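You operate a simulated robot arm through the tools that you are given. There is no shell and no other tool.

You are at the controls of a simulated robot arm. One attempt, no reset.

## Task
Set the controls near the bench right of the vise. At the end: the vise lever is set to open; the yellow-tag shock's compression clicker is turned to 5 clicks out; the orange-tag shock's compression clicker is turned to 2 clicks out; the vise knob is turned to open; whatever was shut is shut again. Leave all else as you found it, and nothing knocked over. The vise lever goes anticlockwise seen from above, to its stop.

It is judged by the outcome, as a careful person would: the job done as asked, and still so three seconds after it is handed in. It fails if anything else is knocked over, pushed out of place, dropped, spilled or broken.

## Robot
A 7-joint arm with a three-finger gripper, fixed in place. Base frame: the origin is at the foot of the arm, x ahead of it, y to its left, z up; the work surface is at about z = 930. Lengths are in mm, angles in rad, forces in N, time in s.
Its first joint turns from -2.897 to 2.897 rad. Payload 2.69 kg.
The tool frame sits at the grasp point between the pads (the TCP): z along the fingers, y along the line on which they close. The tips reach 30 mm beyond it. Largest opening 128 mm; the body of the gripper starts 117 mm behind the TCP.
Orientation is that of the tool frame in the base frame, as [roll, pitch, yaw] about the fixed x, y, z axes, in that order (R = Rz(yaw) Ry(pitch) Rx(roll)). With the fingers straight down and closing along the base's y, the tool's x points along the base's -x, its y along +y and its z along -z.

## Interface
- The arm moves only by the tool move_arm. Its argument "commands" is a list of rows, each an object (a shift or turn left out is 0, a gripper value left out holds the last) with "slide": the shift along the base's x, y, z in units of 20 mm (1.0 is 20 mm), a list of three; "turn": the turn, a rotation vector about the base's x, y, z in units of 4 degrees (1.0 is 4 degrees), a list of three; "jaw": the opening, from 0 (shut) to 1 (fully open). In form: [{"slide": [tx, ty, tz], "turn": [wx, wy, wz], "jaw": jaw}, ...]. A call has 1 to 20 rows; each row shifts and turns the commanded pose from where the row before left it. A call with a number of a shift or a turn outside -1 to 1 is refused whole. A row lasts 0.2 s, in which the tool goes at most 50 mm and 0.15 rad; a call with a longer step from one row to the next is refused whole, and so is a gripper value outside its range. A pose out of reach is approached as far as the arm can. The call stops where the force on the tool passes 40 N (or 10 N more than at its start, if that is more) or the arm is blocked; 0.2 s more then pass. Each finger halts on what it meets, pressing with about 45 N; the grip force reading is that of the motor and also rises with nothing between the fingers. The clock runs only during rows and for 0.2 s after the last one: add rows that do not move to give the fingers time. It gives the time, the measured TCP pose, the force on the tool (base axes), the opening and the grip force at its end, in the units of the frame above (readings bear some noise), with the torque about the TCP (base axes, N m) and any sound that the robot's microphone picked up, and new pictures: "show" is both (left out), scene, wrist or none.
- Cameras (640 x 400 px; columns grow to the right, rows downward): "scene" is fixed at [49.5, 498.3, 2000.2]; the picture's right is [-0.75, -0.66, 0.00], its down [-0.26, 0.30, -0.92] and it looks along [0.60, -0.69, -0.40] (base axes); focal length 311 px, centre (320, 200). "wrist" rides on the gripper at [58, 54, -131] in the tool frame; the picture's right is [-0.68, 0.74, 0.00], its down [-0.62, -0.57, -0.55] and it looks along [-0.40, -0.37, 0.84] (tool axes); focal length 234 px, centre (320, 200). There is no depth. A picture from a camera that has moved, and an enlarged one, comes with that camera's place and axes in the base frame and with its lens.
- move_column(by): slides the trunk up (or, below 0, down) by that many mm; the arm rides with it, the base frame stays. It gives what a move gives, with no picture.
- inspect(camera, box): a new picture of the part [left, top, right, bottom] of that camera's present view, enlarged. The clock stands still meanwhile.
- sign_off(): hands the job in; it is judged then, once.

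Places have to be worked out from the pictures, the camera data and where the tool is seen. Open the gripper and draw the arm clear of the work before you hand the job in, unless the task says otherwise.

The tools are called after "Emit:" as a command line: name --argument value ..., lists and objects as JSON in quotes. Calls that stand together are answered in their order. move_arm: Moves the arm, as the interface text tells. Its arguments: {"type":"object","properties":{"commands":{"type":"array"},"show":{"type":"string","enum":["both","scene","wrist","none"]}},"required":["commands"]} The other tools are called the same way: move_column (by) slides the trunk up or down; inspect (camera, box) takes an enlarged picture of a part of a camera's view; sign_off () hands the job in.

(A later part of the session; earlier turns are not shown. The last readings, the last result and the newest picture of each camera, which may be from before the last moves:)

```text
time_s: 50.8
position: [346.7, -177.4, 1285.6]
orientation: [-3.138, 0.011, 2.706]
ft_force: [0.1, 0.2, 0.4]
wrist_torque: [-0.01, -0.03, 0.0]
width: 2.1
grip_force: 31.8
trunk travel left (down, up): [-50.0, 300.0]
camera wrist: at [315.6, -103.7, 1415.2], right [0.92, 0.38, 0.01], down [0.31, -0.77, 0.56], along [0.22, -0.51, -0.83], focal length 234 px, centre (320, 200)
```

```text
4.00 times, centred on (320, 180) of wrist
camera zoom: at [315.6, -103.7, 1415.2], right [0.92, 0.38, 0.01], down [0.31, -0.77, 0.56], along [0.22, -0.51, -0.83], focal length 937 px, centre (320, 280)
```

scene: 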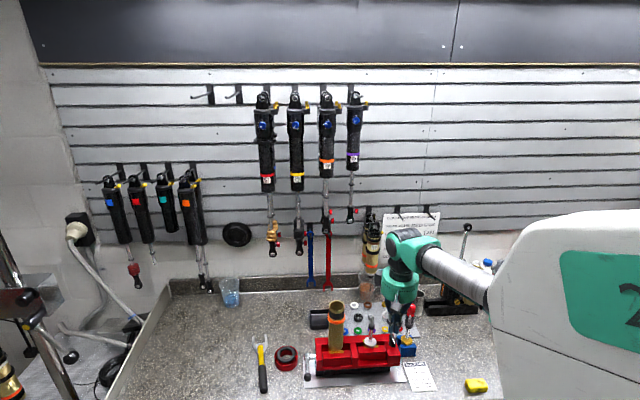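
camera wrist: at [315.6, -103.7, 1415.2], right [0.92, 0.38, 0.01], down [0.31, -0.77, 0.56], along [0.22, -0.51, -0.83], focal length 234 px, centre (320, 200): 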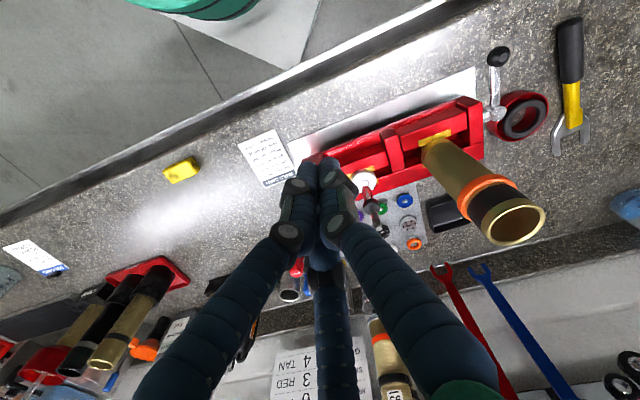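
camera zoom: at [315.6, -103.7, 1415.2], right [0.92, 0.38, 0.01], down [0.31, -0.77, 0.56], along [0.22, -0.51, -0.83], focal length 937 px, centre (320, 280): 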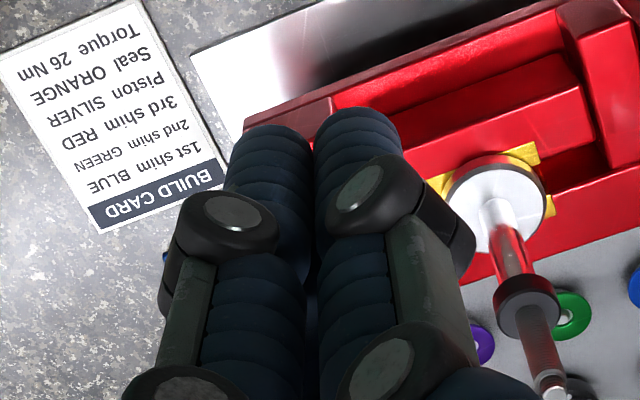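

The closed fist blocks the view of the knob; I open the fingers here (still above everything) and look again.

Emit:
move_arm --commands '[{"jaw": 0.3}, {"jaw": 0.6}, {"jaw": 0.8}, {"jaw": 0.8}]' --show "wrist"

Emit:
inspect --camera "wrist" --box '[280, 150, 344, 190]'

Emit:
inspect --camera "wrist" --box '[220, 120, 380, 220]'

Emit:
inspect --camera "scene" --box '[360, 320, 440, 370]'

```text
time_s: 51.8
position: [347.4, -177.1, 1285.4]
orientation: [-3.139, 0.01, 2.705]
ft_force: [-0.9, 0.0, -0.2]
wrist_torque: [-0.02, -0.01, 0.0]
width: 102.4
grip_force: 0.2
trunk travel left (down, up): [-50.0, 300.0]
camera wrist: at [316.2, -103.7, 1415.2], right [0.92, 0.38, 0.01], down [0.31, -0.77, 0.56], along [0.22, -0.51, -0.83], focal length 234 px, centre (320, 200)
```

wrist: 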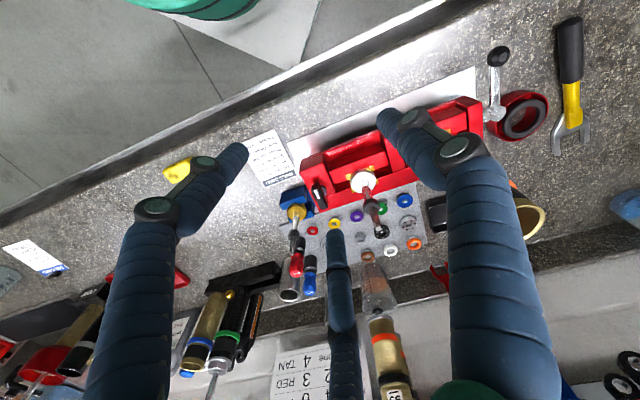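

```text
10.00 times, centred on (312, 170) of wrist
camera zoom: at [316.2, -103.7, 1415.2], right [0.92, 0.38, 0.01], down [0.31, -0.77, 0.56], along [0.22, -0.51, -0.83], focal length 2342 px, centre (400, 500)
```

zoom: 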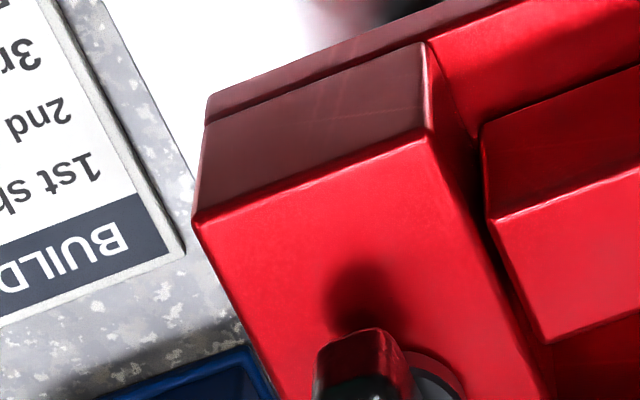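

```text
4.00 times, centred on (300, 170) of wrist
camera zoom: at [316.2, -103.7, 1415.2], right [0.92, 0.38, 0.01], down [0.31, -0.77, 0.56], along [0.22, -0.51, -0.83], focal length 937 px, centre (400, 320)
```

zoom: 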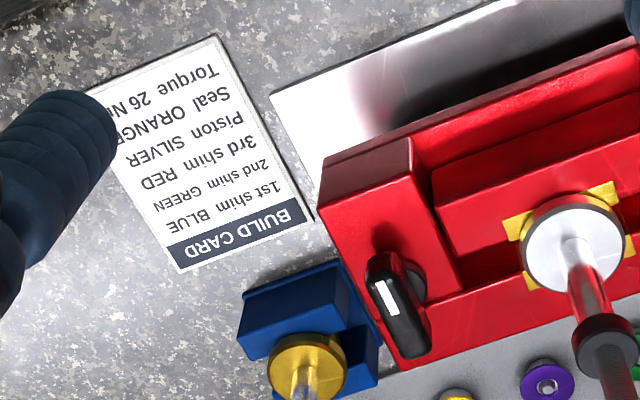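

```text
8.00 times, centred on (400, 345) of scene
camera zoom: at [49.5, 498.3, 2000.2], right [-0.75, -0.66, 0.0], down [-0.26, 0.3, -0.92], along [0.6, -0.69, -0.4], focal length 2485 px, centre (-320, -960)
```

zoom: 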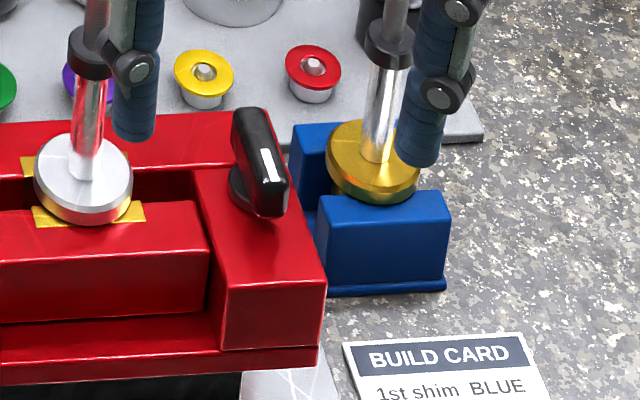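

I zoom right onto the knob from this side for any markings around its base.

Emit:
inspect --camera "wrist" --box '[300, 178, 340, 203]'

Emit:
inspect --camera "wrist" --box '[290, 170, 410, 245]'

```text
16.00 times, centred on (320, 190) of wrist
camera zoom: at [316.2, -103.7, 1415.2], right [0.92, 0.38, 0.01], down [0.31, -0.77, 0.56], along [0.22, -0.51, -0.83], focal length 3747 px, centre (320, 352)
```

zoom: 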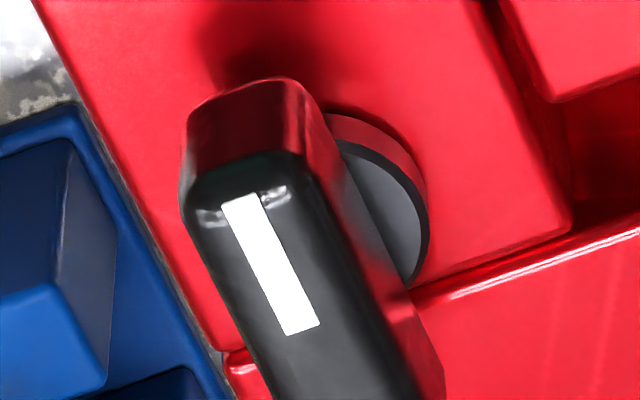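

```text
5.33 times, centred on (350, 208) of wrist
camera zoom: at [316.2, -103.7, 1415.2], right [0.92, 0.38, 0.01], down [0.31, -0.77, 0.56], along [0.22, -0.51, -0.83], focal length 1249 px, centre (160, 160)
```

zoom: 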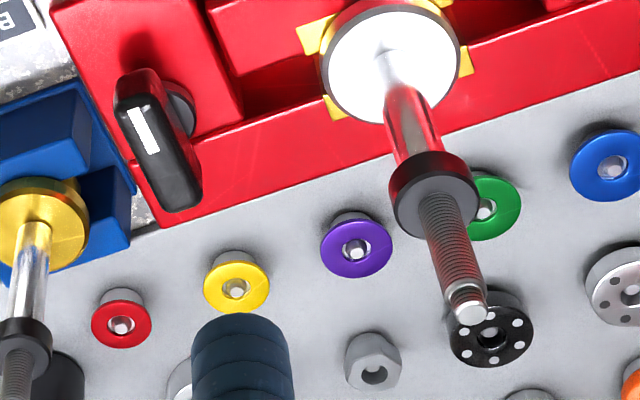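

No open/closed marking on the knob; its bar (≈40×13 mm, top ≈ z 1094, centre ≈ (398,-297)) points toward the bench front. It sits between two standing rods ~80 mm either side, so I move over it high up, align the closing line across the bar, and descend part-way to recheck.

Emit:
move_arm --commands '[{"slide": [0.364, -0.861, 0], "turn": [0, 0, -1], "jaw": 0.6}, {"slide": [0.364, -0.861, 0], "turn": [0, 0, -1], "jaw": 0.45}, {"slide": [0.364, -0.861, 0], "turn": [0, 0, -1]}, {"slide": [0.364, -0.861, 0], "turn": [0, 0, -1]}, {"slide": [0.364, -0.861, 0], "turn": [0, 0, -1]}, {"slide": [0.364, -0.861, 0]}, {"slide": [0.364, -0.861, 0]}, {"slide": [0, 0, -1]}, {"slide": [0, 0, -1]}, {}]' --show "both"

Emit:
inspect --camera "wrist" --box '[240, 110, 400, 210]'

Emit:
inspect --camera "scene" --box '[340, 280, 460, 355]'

```text
time_s: 54.0
position: [398.7, -298.2, 1244.8]
orientation: [-3.141, 0.011, 2.356]
ft_force: [-0.5, -0.9, -1.0]
wrist_torque: [0.0, 0.02, 0.0]
width: 57.6
grip_force: 0.2
trunk travel left (down, up): [-50.0, 300.0]
camera wrist: at [394.6, -218.3, 1374.4], right [1.0, 0.04, 0.01], down [0.03, -0.83, 0.56], along [0.03, -0.56, -0.83], focal length 234 px, centre (320, 200)
```

scene: 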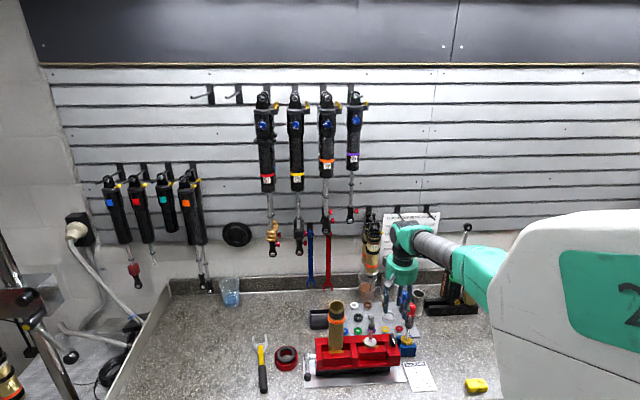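
wrist: 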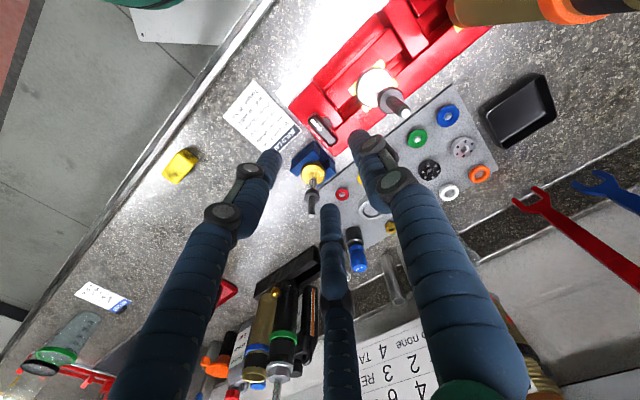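

```text
4.00 times, centred on (320, 160) of wrist
camera zoom: at [394.6, -218.3, 1374.4], right [1.0, 0.04, 0.01], down [0.03, -0.83, 0.56], along [0.03, -0.56, -0.83], focal length 937 px, centre (320, 360)
```

zoom: 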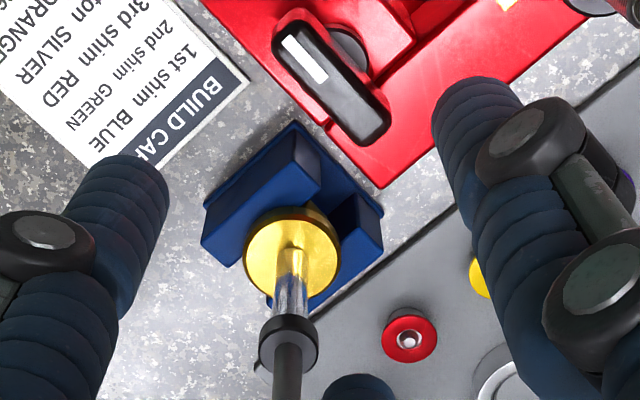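

```text
5.33 times, centred on (400, 318) of scene
camera zoom: at [49.5, 498.3, 2000.2], right [-0.75, -0.66, 0.0], down [-0.26, 0.3, -0.92], along [0.6, -0.69, -0.4], focal length 1656 px, centre (-107, -427)
```

zoom: 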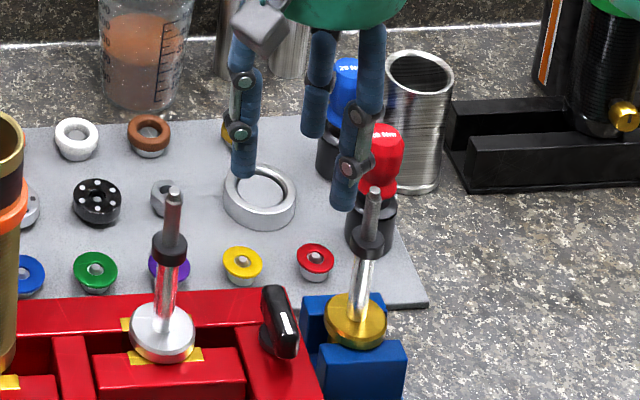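

From this closer view the bar centre is about (402.5,-305), top ≈ z 1085; the neighbouring rods clear the fingers by ≥20 mm. I correct by a few mm and descend to z≈1145 for a last alignment check.

Emit:
move_arm --commands '[{"slide": [0.19, -0.34, 0]}, {"slide": [0, 0, -1]}, {"slide": [0, 0, -1]}, {"slide": [0, 0, -1]}, {"slide": [0, 0, -1]}, {"slide": [0, 0, -1]}, {}]' --show "both"

Emit:
inspect --camera "wrist" --box '[240, 110, 400, 210]'

Emit:
inspect --camera "scene" --box '[340, 290, 460, 365]'

```text
time_s: 55.6
position: [403.1, -304.9, 1145.0]
orientation: [-3.14, 0.011, 2.356]
ft_force: [0.3, -1.0, 0.1]
wrist_torque: [0.02, -0.02, -0.05]
width: 57.5
grip_force: 0.0
trunk travel left (down, up): [-50.0, 300.0]
camera wrist: at [398.5, -225.5, 1274.5], right [1.0, 0.04, 0.01], down [0.03, -0.83, 0.56], along [0.03, -0.56, -0.83], focal length 234 px, centre (320, 200)
```

scene: 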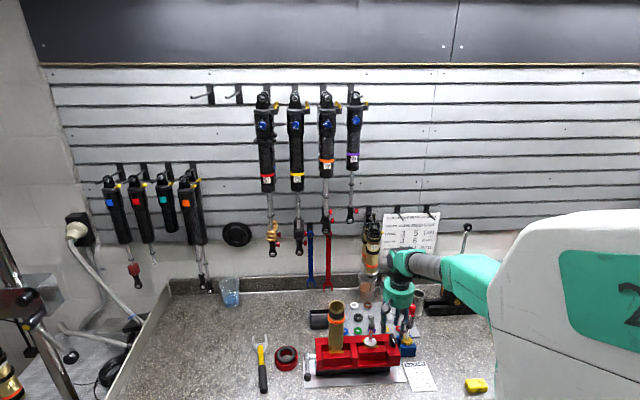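
wrist: 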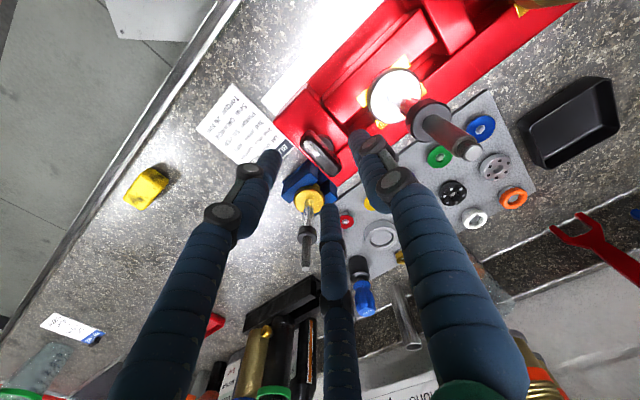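

```text
4.00 times, centred on (320, 160) of wrist
camera zoom: at [398.5, -225.5, 1274.5], right [1.0, 0.04, 0.01], down [0.03, -0.83, 0.56], along [0.03, -0.56, -0.83], focal length 937 px, centre (320, 360)
```

zoom: 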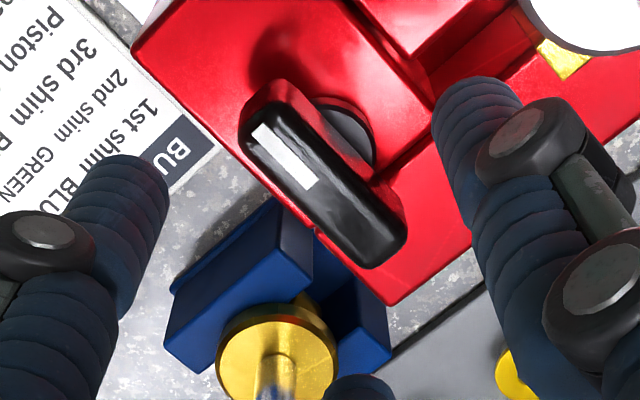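

```text
5.33 times, centred on (400, 328) of scene
camera zoom: at [49.5, 498.3, 2000.2], right [-0.75, -0.66, 0.0], down [-0.26, 0.3, -0.92], along [0.6, -0.69, -0.4], focal length 1656 px, centre (-107, -480)
```

zoom: 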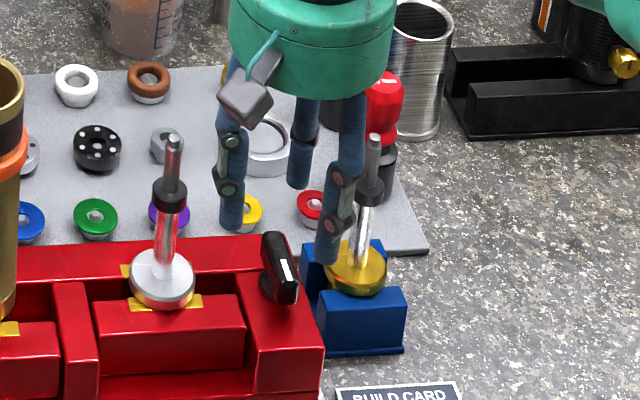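

Axis and bar centre coincide within about 1 mm and the closing line is square across the bar. I descend the last 46 mm to straddle it.

Emit:
move_arm --commands '[{"slide": [0, 0, -0.8]}, {"slide": [0, 0, -0.8]}, {"slide": [0, 0, -0.7]}, {}]' --show "wrist"

Emit:
inspect --camera "wrist" --box '[240, 110, 400, 210]'

Emit:
inspect --camera "scene" --box '[340, 290, 460, 365]'

```text
time_s: 56.6
position: [404.8, -306.0, 1101.7]
orientation: [3.141, 0.014, 2.356]
ft_force: [4.2, -10.7, 19.0]
wrist_torque: [-0.78, -0.29, 0.0]
width: 70.2
grip_force: 8.0
trunk travel left (down, up): [-50.0, 300.0]
camera wrist: at [399.3, -225.9, 1230.1], right [1.0, 0.04, 0.01], down [0.03, -0.83, 0.56], along [0.03, -0.56, -0.83], focal length 234 px, centre (320, 200)
```

wrist: 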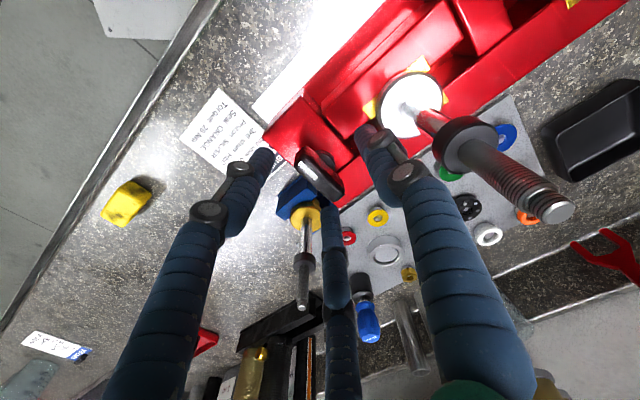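

```text
4.00 times, centred on (320, 160) of wrist
camera zoom: at [399.3, -225.9, 1230.1], right [1.0, 0.04, 0.01], down [0.03, -0.83, 0.56], along [0.03, -0.56, -0.83], focal length 937 px, centre (320, 360)
```

zoom: 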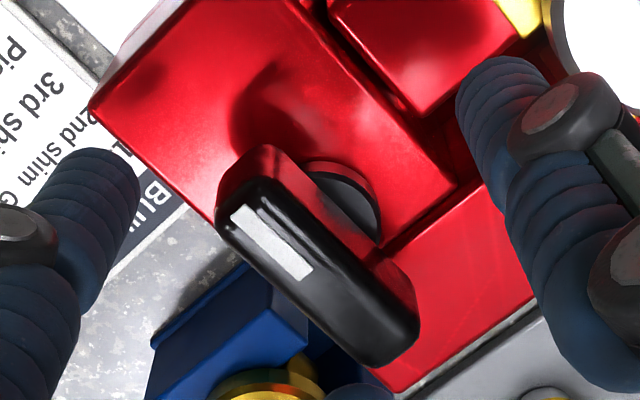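

```text
5.33 times, centred on (400, 328) of scene
camera zoom: at [49.5, 498.3, 2000.2], right [-0.75, -0.66, 0.0], down [-0.26, 0.3, -0.92], along [0.6, -0.69, -0.4], focal length 1656 px, centre (-107, -480)
```

zoom: 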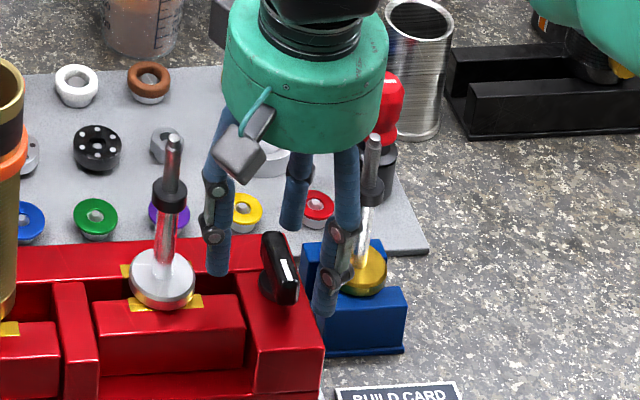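

Contact: something pushed the fingers open from 57 to 70 mm with ~19 N upward, most likely a prong on the bar's rear corner. I lift straight back up right away and recheck before trying again.

Emit:
move_arm --commands '[{"slide": [0, 0, 0.8]}, {"slide": [0, 0, 0.8], "jaw": 0.6}, {"slide": [0, 0, 0.6], "jaw": 0.75}, {}]' --show "wrist"

Emit:
inspect --camera "wrist" --box '[256, 110, 384, 190]'

Emit:
inspect --camera "scene" --box '[370, 320, 434, 360]'

```text
time_s: 57.6
position: [403.3, -303.2, 1143.4]
orientation: [-3.142, 0.009, 2.356]
ft_force: [0.2, -0.3, 0.4]
wrist_torque: [-0.03, 0.01, -0.01]
width: 95.8
grip_force: 0.0
trunk travel left (down, up): [-50.0, 300.0]
camera wrist: at [398.4, -224.2, 1273.0], right [1.0, 0.04, 0.01], down [0.03, -0.83, 0.56], along [0.03, -0.55, -0.83], focal length 234 px, centre (320, 200)
```

wrist: 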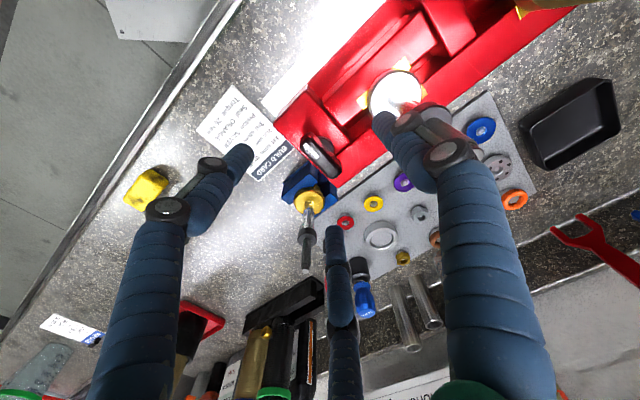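

```text
5.00 times, centred on (320, 150) of wrist
camera zoom: at [398.4, -224.2, 1273.0], right [1.0, 0.04, 0.01], down [0.03, -0.83, 0.56], along [0.03, -0.55, -0.83], focal length 1171 px, centre (320, 450)
```

zoom: 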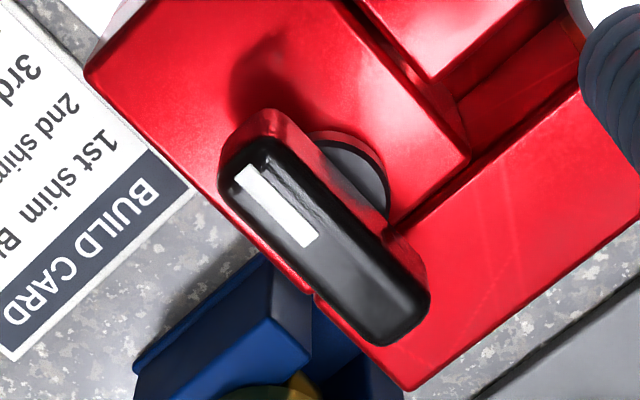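

```text
10.00 times, centred on (402, 340) of scene
camera zoom: at [49.5, 498.3, 2000.2], right [-0.75, -0.66, 0.0], down [-0.26, 0.3, -0.92], along [0.6, -0.69, -0.4], focal length 3106 px, centre (-500, -1200)
```

zoom: 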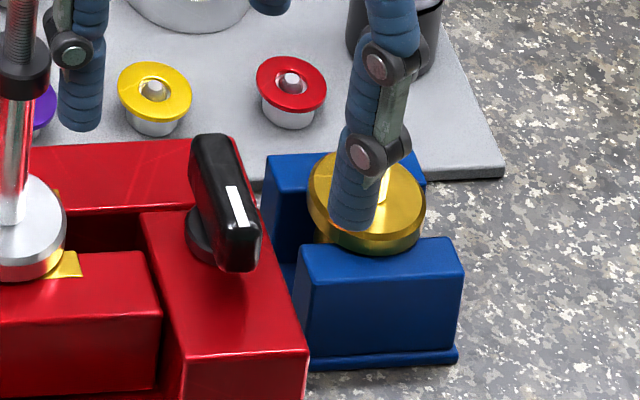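

The knob is undisturbed: bar ≈ 42×12 mm centred at (404,-305.5). I descend again with a wider opening and then close gently, watching the width.

Emit:
move_arm --commands '[{"slide": [0.03, -0.1, -0.7]}, {"slide": [0, 0, -0.7]}, {"slide": [0, 0, -0.6]}, {}]' --show "wrist"

Emit:
inspect --camera "scene" --box '[350, 300, 446, 360]'

```text
time_s: 58.6
position: [405.0, -306.1, 1103.3]
orientation: [-3.138, 0.011, 2.355]
ft_force: [-0.5, -0.2, 0.1]
wrist_torque: [-0.01, 0.02, 0.04]
width: 96.2
grip_force: 0.1
trunk travel left (down, up): [-50.0, 300.0]
camera wrist: at [399.4, -226.7, 1232.4], right [1.0, 0.04, 0.01], down [0.03, -0.83, 0.56], along [0.03, -0.56, -0.83], focal length 234 px, centre (320, 200)
```

wrist: 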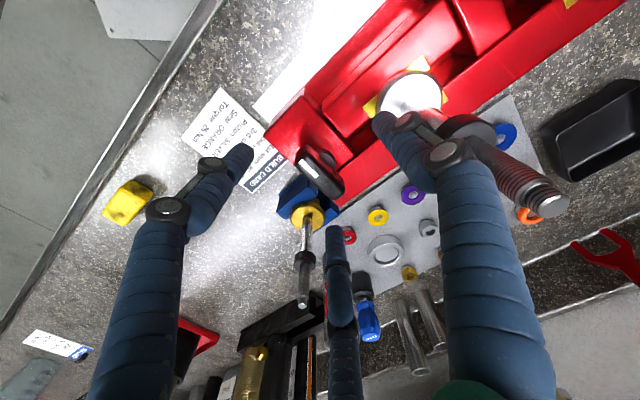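

```text
6.67 times, centred on (398, 330) of scene
camera zoom: at [49.5, 498.3, 2000.2], right [-0.75, -0.66, 0.0], down [-0.26, 0.3, -0.92], along [0.6, -0.69, -0.4], focal length 2070 px, centre (-200, -667)
```

zoom: 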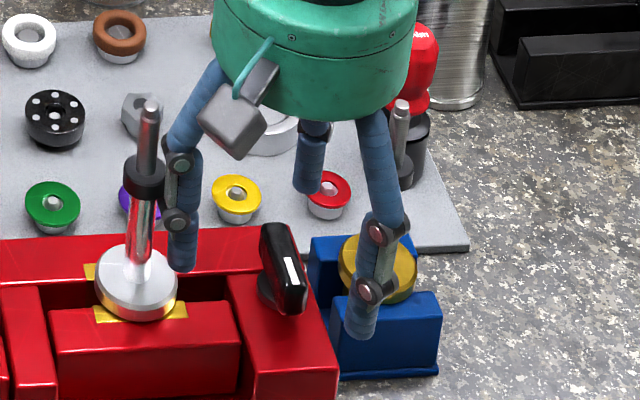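

No contact now. The left prong is near the silver piston's rod, so I close inward right away, gently.

Emit:
move_arm --commands '[{"jaw": 0.6}, {"jaw": 0.5}, {"jaw": 0.42}, {"jaw": 0.36}, {"jaw": 0.3}, {"jaw": 0.25}, {"jaw": 0.2}, {}]' --show "wrist"

Emit:
inspect --camera "wrist" --box '[240, 110, 400, 210]'

Emit:
inspect --camera "scene" --box '[350, 300, 446, 360]'

```text
time_s: 60.4
position: [402.3, -306.4, 1101.6]
orientation: [-3.139, 0.009, 2.357]
ft_force: [-21.6, -2.3, -0.7]
wrist_torque: [-0.08, 0.65, -0.15]
width: 39.0
grip_force: 10.1
trunk travel left (down, up): [-50.0, 300.0]
camera wrist: at [397.7, -226.6, 1232.3], right [1.0, 0.04, 0.01], down [0.03, -0.83, 0.56], along [0.03, -0.55, -0.83], focal length 234 px, centre (320, 200)
```

wrist: 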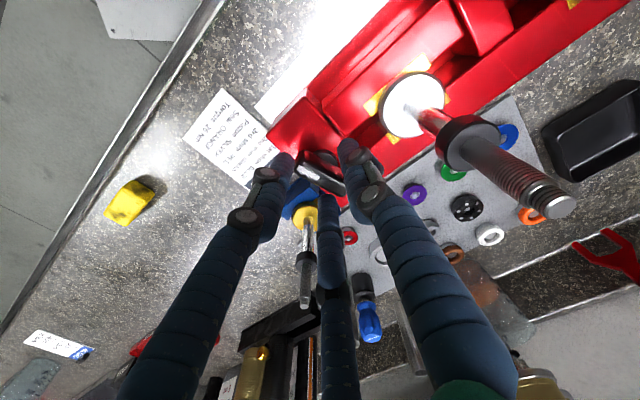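

```text
4.00 times, centred on (320, 160) of wrist
camera zoom: at [397.7, -226.6, 1232.3], right [1.0, 0.04, 0.01], down [0.03, -0.83, 0.56], along [0.03, -0.55, -0.83], focal length 937 px, centre (320, 360)
```

zoom: 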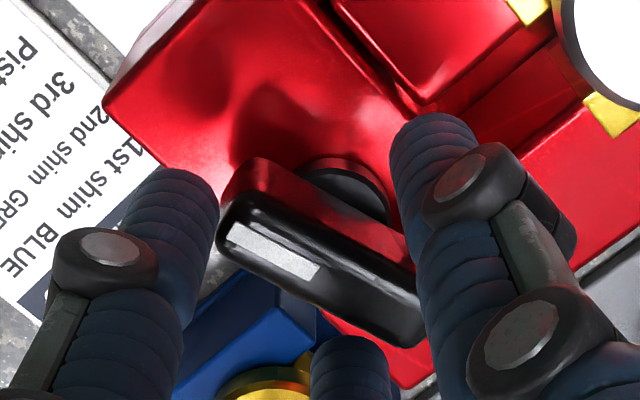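

```text
6.67 times, centred on (398, 330) of scene
camera zoom: at [49.5, 498.3, 2000.2], right [-0.75, -0.66, 0.0], down [-0.26, 0.3, -0.92], along [0.6, -0.69, -0.4], focal length 2070 px, centre (-200, -667)
```

zoom: 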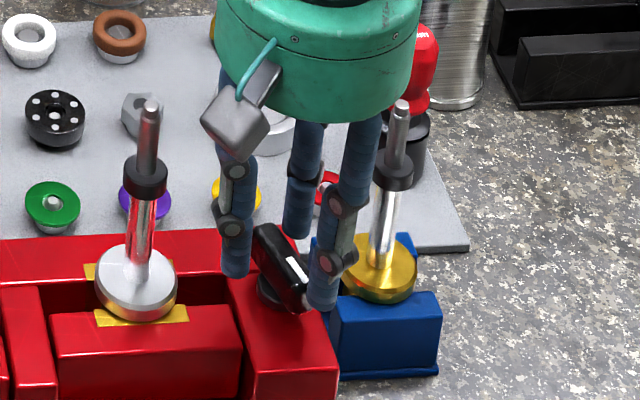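

Useful: as the fingers closed, the bar itself turned ~15° anticlockwise, so it rotates freely that way. I turn the hand 20° further anticlockwise about the knob and see whether the bar follows.

Emit:
move_arm --commands '[{"turn": [0, 0, 1]}, {"turn": [0, 0, 1]}, {"turn": [0, 0, 1]}, {"turn": [0, 0, 1]}, {"turn": [0, 0, 1]}, {}]' --show "wrist"

Emit:
inspect --camera "wrist" --box '[240, 110, 400, 210]'

Emit:
inspect --camera "scene" --box '[350, 300, 446, 360]'

```text
time_s: 61.8
position: [402.9, -306.9, 1103.4]
orientation: [3.142, 0.011, 2.705]
ft_force: [-27.2, -3.8, -8.0]
wrist_torque: [-0.09, 0.56, -0.15]
width: 43.2
grip_force: 12.8
trunk travel left (down, up): [-50.0, 300.0]
camera wrist: at [370.8, -233.3, 1232.7], right [0.92, 0.38, 0.01], down [0.31, -0.77, 0.56], along [0.22, -0.51, -0.83], focal length 234 px, centre (320, 200)
```

wrist: 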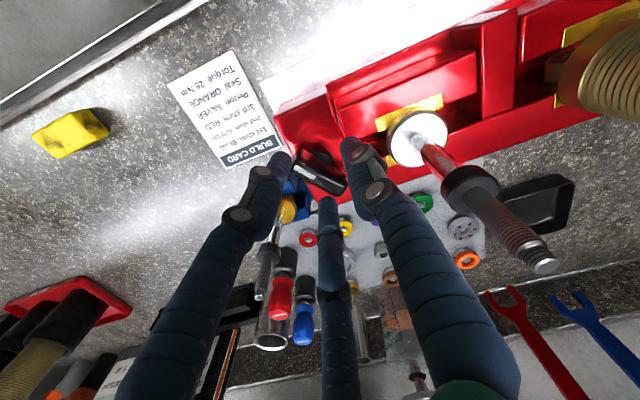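

```text
4.00 times, centred on (320, 160) of wrist
camera zoom: at [370.8, -233.3, 1232.7], right [0.92, 0.38, 0.01], down [0.31, -0.77, 0.56], along [0.22, -0.51, -0.83], focal length 937 px, centre (320, 360)
```

zoom: 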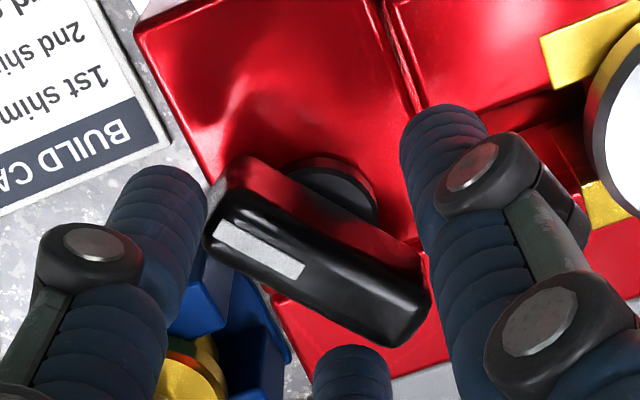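

```text
6.67 times, centred on (398, 330) of scene
camera zoom: at [49.5, 498.3, 2000.2], right [-0.75, -0.66, 0.0], down [-0.26, 0.3, -0.92], along [0.6, -0.69, -0.4], focal length 2070 px, centre (-200, -667)
```

zoom: 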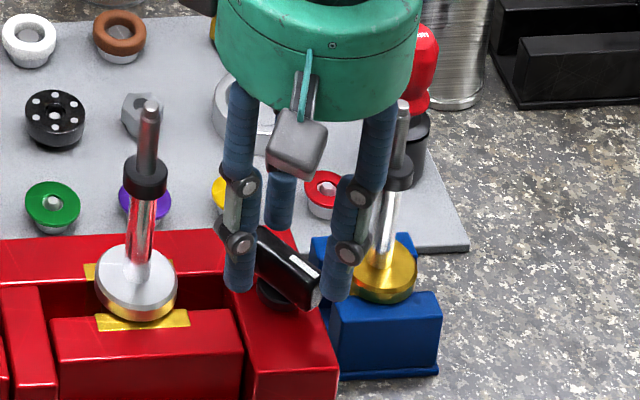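

The bar is following. There's ~27 N sideways on the hand (slightly off-centre), so I ease 3 mm toward −x while continuing another 28° anticlockwise.

Emit:
move_arm --commands '[{"slide": [-0.15, 0, 0.0]}, {"turn": [0, 0, 1]}, {"turn": [0, 0, 1]}, {"turn": [0, 0, 1]}, {"turn": [0, 0, 1]}, {"turn": [0, 0, 1]}, {"turn": [0, 0, 1]}, {"turn": [0, 0, 1]}, {}]' --show "wrist"

Emit:
inspect --camera "wrist" --box '[240, 110, 400, 210]'

Emit:
inspect --camera "scene" --box '[350, 300, 446, 360]'

```text
time_s: 63.8
position: [398.8, -308.2, 1103.9]
orientation: [-3.14, 0.013, -3.09]
ft_force: [-17.0, -20.4, 7.9]
wrist_torque: [-0.67, 0.55, -0.18]
width: 43.3
grip_force: 13.0
trunk travel left (down, up): [-50.0, 300.0]
camera wrist: at [336.9, -258.0, 1233.3], right [0.64, 0.77, 0.01], down [0.64, -0.53, 0.56], along [0.43, -0.35, -0.83], focal length 234 px, centre (320, 200)
```

wrist: 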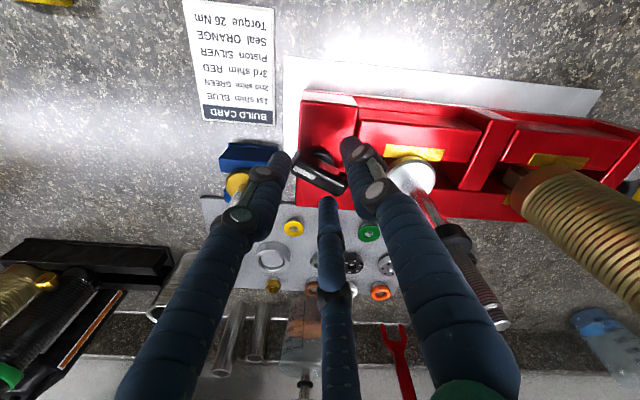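

```text
4.00 times, centred on (320, 160) of wrist
camera zoom: at [336.9, -258.0, 1233.3], right [0.64, 0.77, 0.01], down [0.64, -0.53, 0.56], along [0.43, -0.35, -0.83], focal length 937 px, centre (320, 360)
```

zoom: 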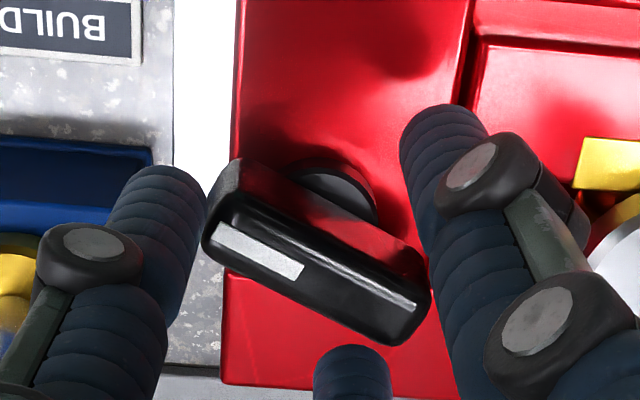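

```text
6.67 times, centred on (398, 330) of scene
camera zoom: at [49.5, 498.3, 2000.2], right [-0.75, -0.66, 0.0], down [-0.26, 0.3, -0.92], along [0.6, -0.69, -0.4], focal length 2070 px, centre (-200, -667)
```

zoom: 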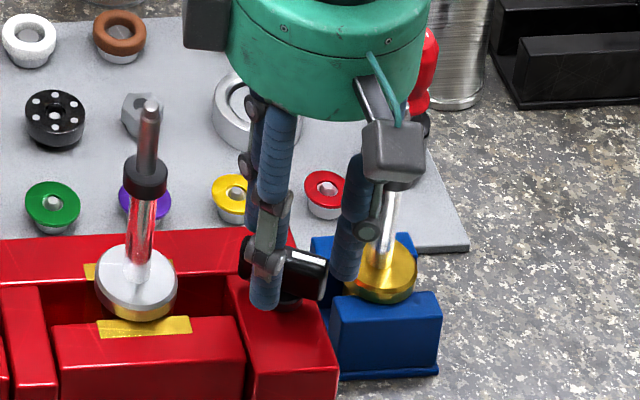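

The bar is following 1:1 (now ~66° from its start), and the front jaw pad under the silver piston is opening, so anticlockwise is "open". I relieve the side load slightly and turn on toward its stop.

Emit:
move_arm --commands '[{"slide": [-0.1, -0.08, 0]}, {"turn": [0, 0, 1]}, {"turn": [0, 0, 1]}, {"turn": [0, 0, 1]}, {"turn": [0, 0, 1]}, {"turn": [0, 0, 1]}, {}]' --show "wrist"

Emit:
inspect --camera "wrist" --box '[240, 110, 400, 210]'

Emit:
inspect --camera "scene" --box '[350, 300, 446, 360]'

```text
time_s: 65.4
position: [397.6, -310.1, 1104.2]
orientation: [-3.141, 0.012, -2.74]
ft_force: [-6.0, -27.4, 2.8]
wrist_torque: [-0.83, 0.18, -0.16]
width: 42.7
grip_force: 12.4
trunk travel left (down, up): [-50.0, 300.0]
camera wrist: at [321.7, -284.4, 1232.7], right [0.33, 0.94, 0.01], down [0.78, -0.28, 0.56], along [0.53, -0.18, -0.83], focal length 234 px, centre (320, 200)
```

wrist: 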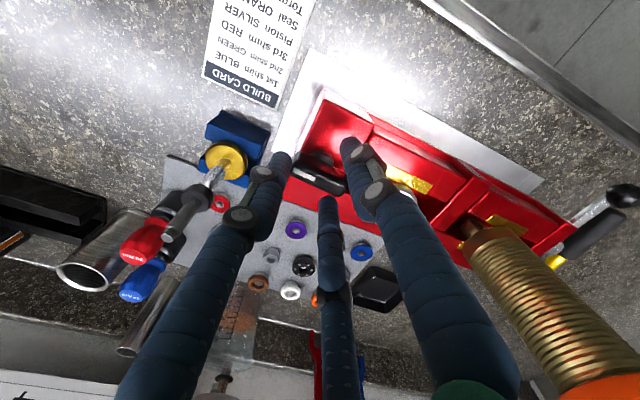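

```text
4.00 times, centred on (320, 160) of wrist
camera zoom: at [321.7, -284.4, 1232.7], right [0.33, 0.94, 0.01], down [0.78, -0.28, 0.56], along [0.53, -0.18, -0.83], focal length 937 px, centre (320, 360)
```

zoom: 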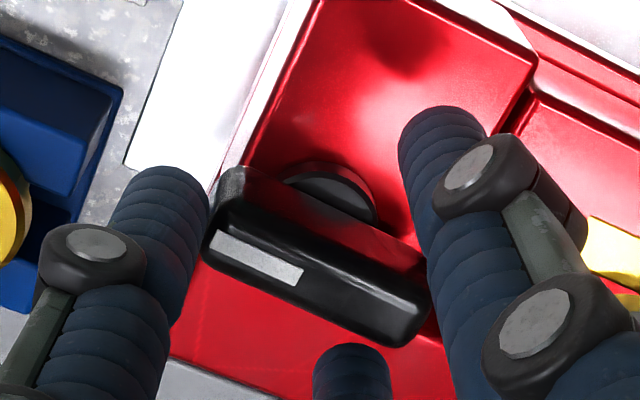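

```text
6.67 times, centred on (398, 330) of scene
camera zoom: at [49.5, 498.3, 2000.2], right [-0.75, -0.66, 0.0], down [-0.26, 0.3, -0.92], along [0.6, -0.69, -0.4], focal length 2070 px, centre (-200, -667)
```

zoom: 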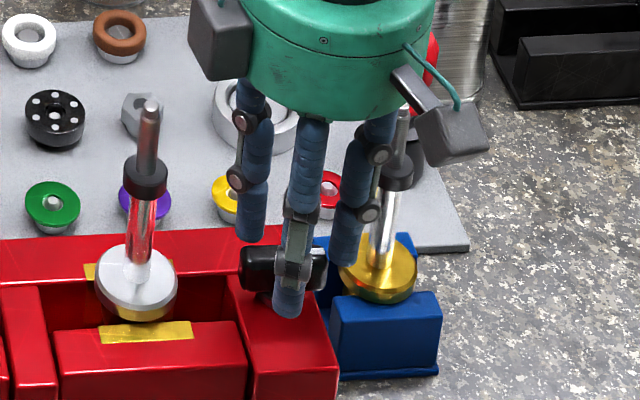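

Bar now ~86° from its start, lying along the vise, and the jaw is wider open. I turn ~12° more to find the stop.

Emit:
move_arm --commands '[{"turn": [0, 0, 1]}, {"turn": [0, 0, 1]}, {"turn": [0, 0, 1]}, {}]' --show "wrist"

Emit:
inspect --camera "wrist" --box '[240, 110, 400, 210]'

Emit:
inspect --camera "scene" --box '[350, 300, 446, 360]'

```text
time_s: 66.2
position: [397.5, -312.1, 1102.8]
orientation: [-3.136, 0.013, -2.572]
ft_force: [-1.7, -22.1, -8.1]
wrist_torque: [-0.73, 0.12, -0.43]
width: 43.2
grip_force: 13.1
trunk travel left (down, up): [-50.0, 300.0]
stopped in row 3: the force on the tool passed its limit at 43 N (the readings are from after the stop); the commanded pose is now the measured one
camera wrist: at [319.1, -299.4, 1232.5], right [0.17, 0.99, 0.0], down [0.82, -0.14, 0.56], along [0.55, -0.09, -0.83], focal length 234 px, centre (320, 200)
```

wrist: 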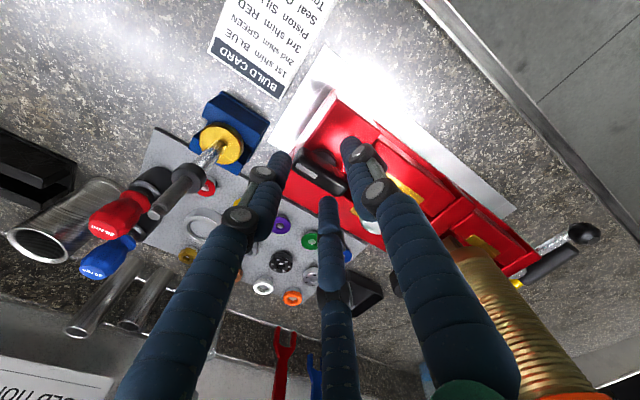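

```text
4.00 times, centred on (320, 160) of wrist
camera zoom: at [319.1, -299.4, 1232.5], right [0.17, 0.99, 0.0], down [0.82, -0.14, 0.56], along [0.55, -0.09, -0.83], focal length 937 px, centre (320, 360)
```

zoom: 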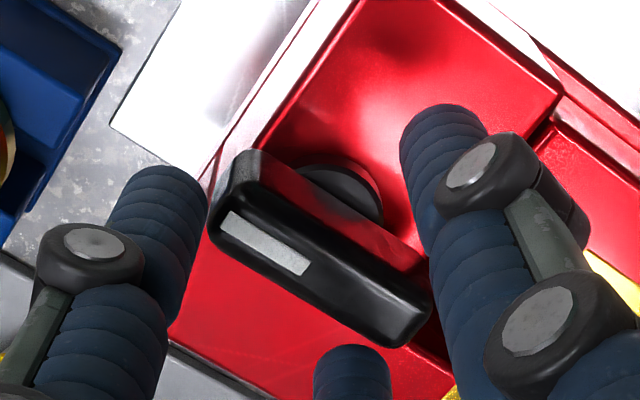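

```text
6.67 times, centred on (398, 330) of scene
camera zoom: at [49.5, 498.3, 2000.2], right [-0.75, -0.66, 0.0], down [-0.26, 0.3, -0.92], along [0.6, -0.69, -0.4], focal length 2070 px, centre (-200, -667)
```

zoom: 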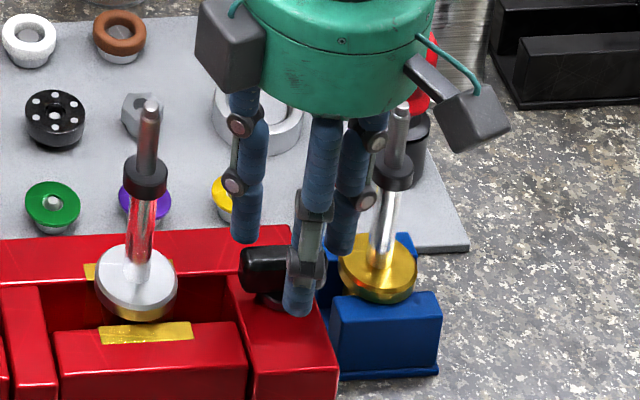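

43 N and the bar starts to lag the hand: the knob is at its stop, ~90° anticlockwise, jaw open. I release by a small opening only (gold rod is close to one prong) and rise straight up.

Emit:
move_arm --commands '[{"jaw": 0.36}, {"jaw": 0.41}, {"jaw": 0.41}, {}]' --show "wrist"

Emit:
inspect --camera "wrist" --box '[240, 110, 400, 210]'

Emit:
inspect --camera "scene" --box '[350, 300, 446, 360]'

```text
time_s: 67.2
position: [399.1, -310.1, 1103.7]
orientation: [-3.138, 0.012, -2.57]
ft_force: [0.3, 0.6, -0.5]
wrist_torque: [-0.01, 0.01, 0.0]
width: 52.7
grip_force: 0.0
trunk travel left (down, up): [-50.0, 300.0]
camera wrist: at [319.2, -297.0, 1233.1], right [0.17, 0.99, 0.0], down [0.82, -0.14, 0.56], along [0.55, -0.09, -0.83], focal length 234 px, centre (320, 200)
```

wrist: 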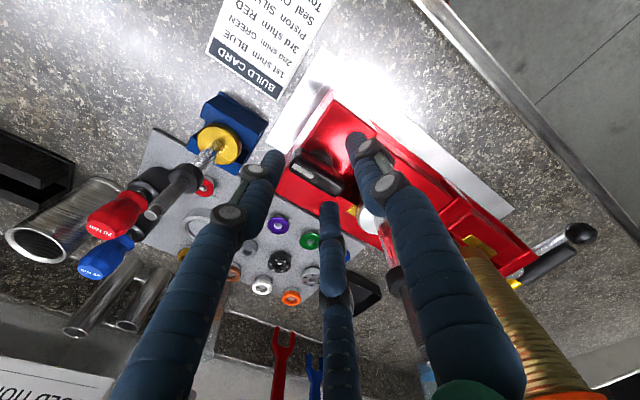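

```text
4.00 times, centred on (320, 160) of wrist
camera zoom: at [319.2, -297.0, 1233.1], right [0.17, 0.99, 0.0], down [0.82, -0.14, 0.56], along [0.55, -0.09, -0.83], focal length 937 px, centre (320, 360)
```

zoom: 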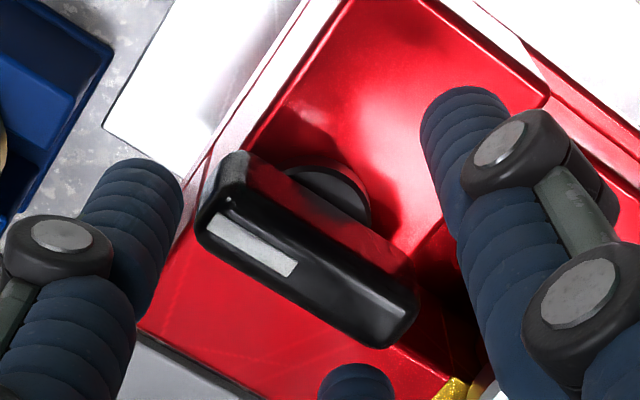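

```text
6.67 times, centred on (398, 330) of scene
camera zoom: at [49.5, 498.3, 2000.2], right [-0.75, -0.66, 0.0], down [-0.26, 0.3, -0.92], along [0.6, -0.69, -0.4], focal length 2070 px, centre (-200, -667)
```

zoom: 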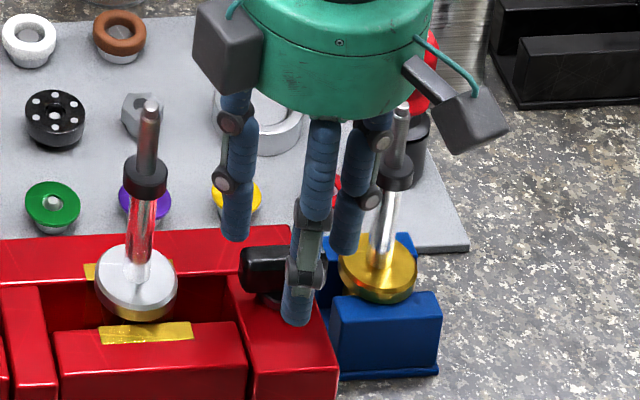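

Fully released with zero force. Now I rise straight up 150 mm, clear of the rods.

Emit:
move_arm --commands '[{"slide": [0, 0, 0.6]}, {"slide": [0, 0, 0.8]}, {"slide": [0, 0, 1]}, {"slide": [0, 0, 1]}, {"slide": [0, 0, 1]}, {"slide": [0, 0, 1]}, {"slide": [0, 0, 1]}, {"slide": [0, 0, 1]}, {"slide": [0, 0, 1]}, {"slide": [0, 0, 1]}, {"slide": [0, 0, 1]}, {}]' --show "both"

Emit:
inspect --camera "scene" --box '[350, 300, 446, 360]'

Emit:
inspect --camera "wrist" --box '[240, 90, 400, 190]'

```text
time_s: 69.8
position: [398.5, -309.2, 1312.7]
orientation: [-3.137, 0.012, -2.569]
ft_force: [0.0, -0.3, 0.3]
wrist_torque: [-0.01, -0.01, 0.01]
width: 52.6
grip_force: 0.2
trunk travel left (down, up): [-50.0, 300.0]
camera wrist: at [319.1, -296.5, 1441.8], right [0.17, 0.99, 0.0], down [0.82, -0.14, 0.56], along [0.55, -0.09, -0.83], focal length 234 px, centre (320, 200)
```

scene: 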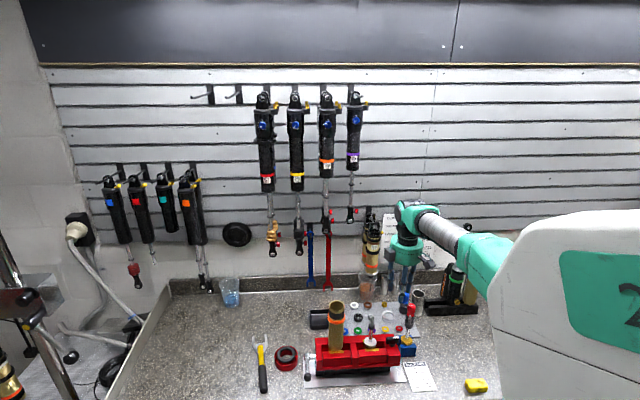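
wrist: 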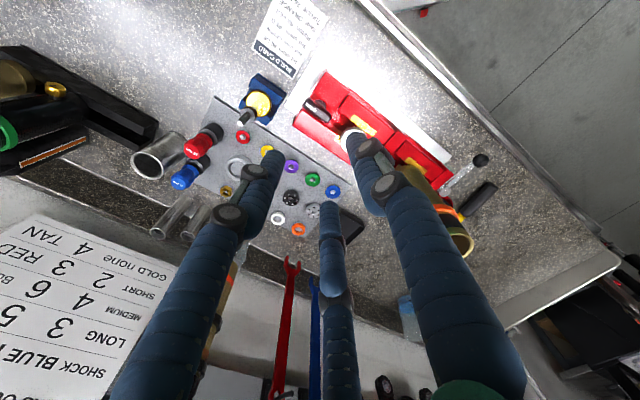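

```text
6.67 times, centred on (398, 330) of scene
camera zoom: at [49.5, 498.3, 2000.2], right [-0.75, -0.66, 0.0], down [-0.26, 0.3, -0.92], along [0.6, -0.69, -0.4], focal length 2070 px, centre (-200, -667)
```

zoom: 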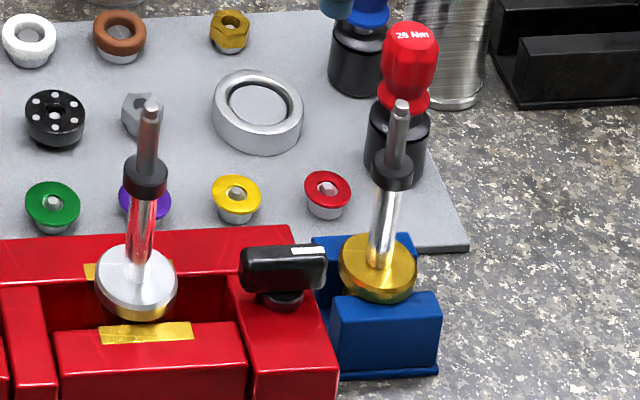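

```text
4.00 times, centred on (320, 140) of wrist
camera zoom: at [319.1, -296.5, 1441.8], right [0.17, 0.99, 0.0], down [0.82, -0.14, 0.56], along [0.55, -0.09, -0.83], focal length 937 px, centre (320, 440)
```

zoom: 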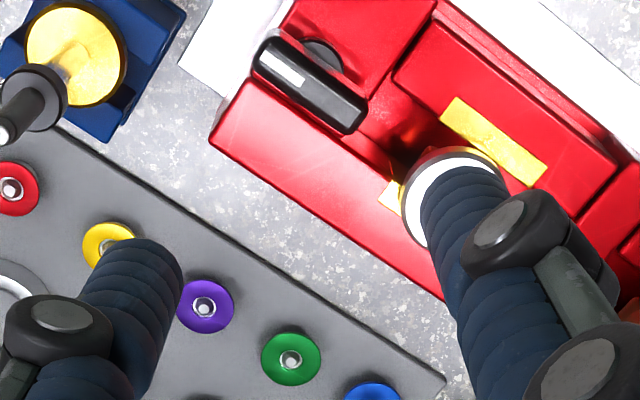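

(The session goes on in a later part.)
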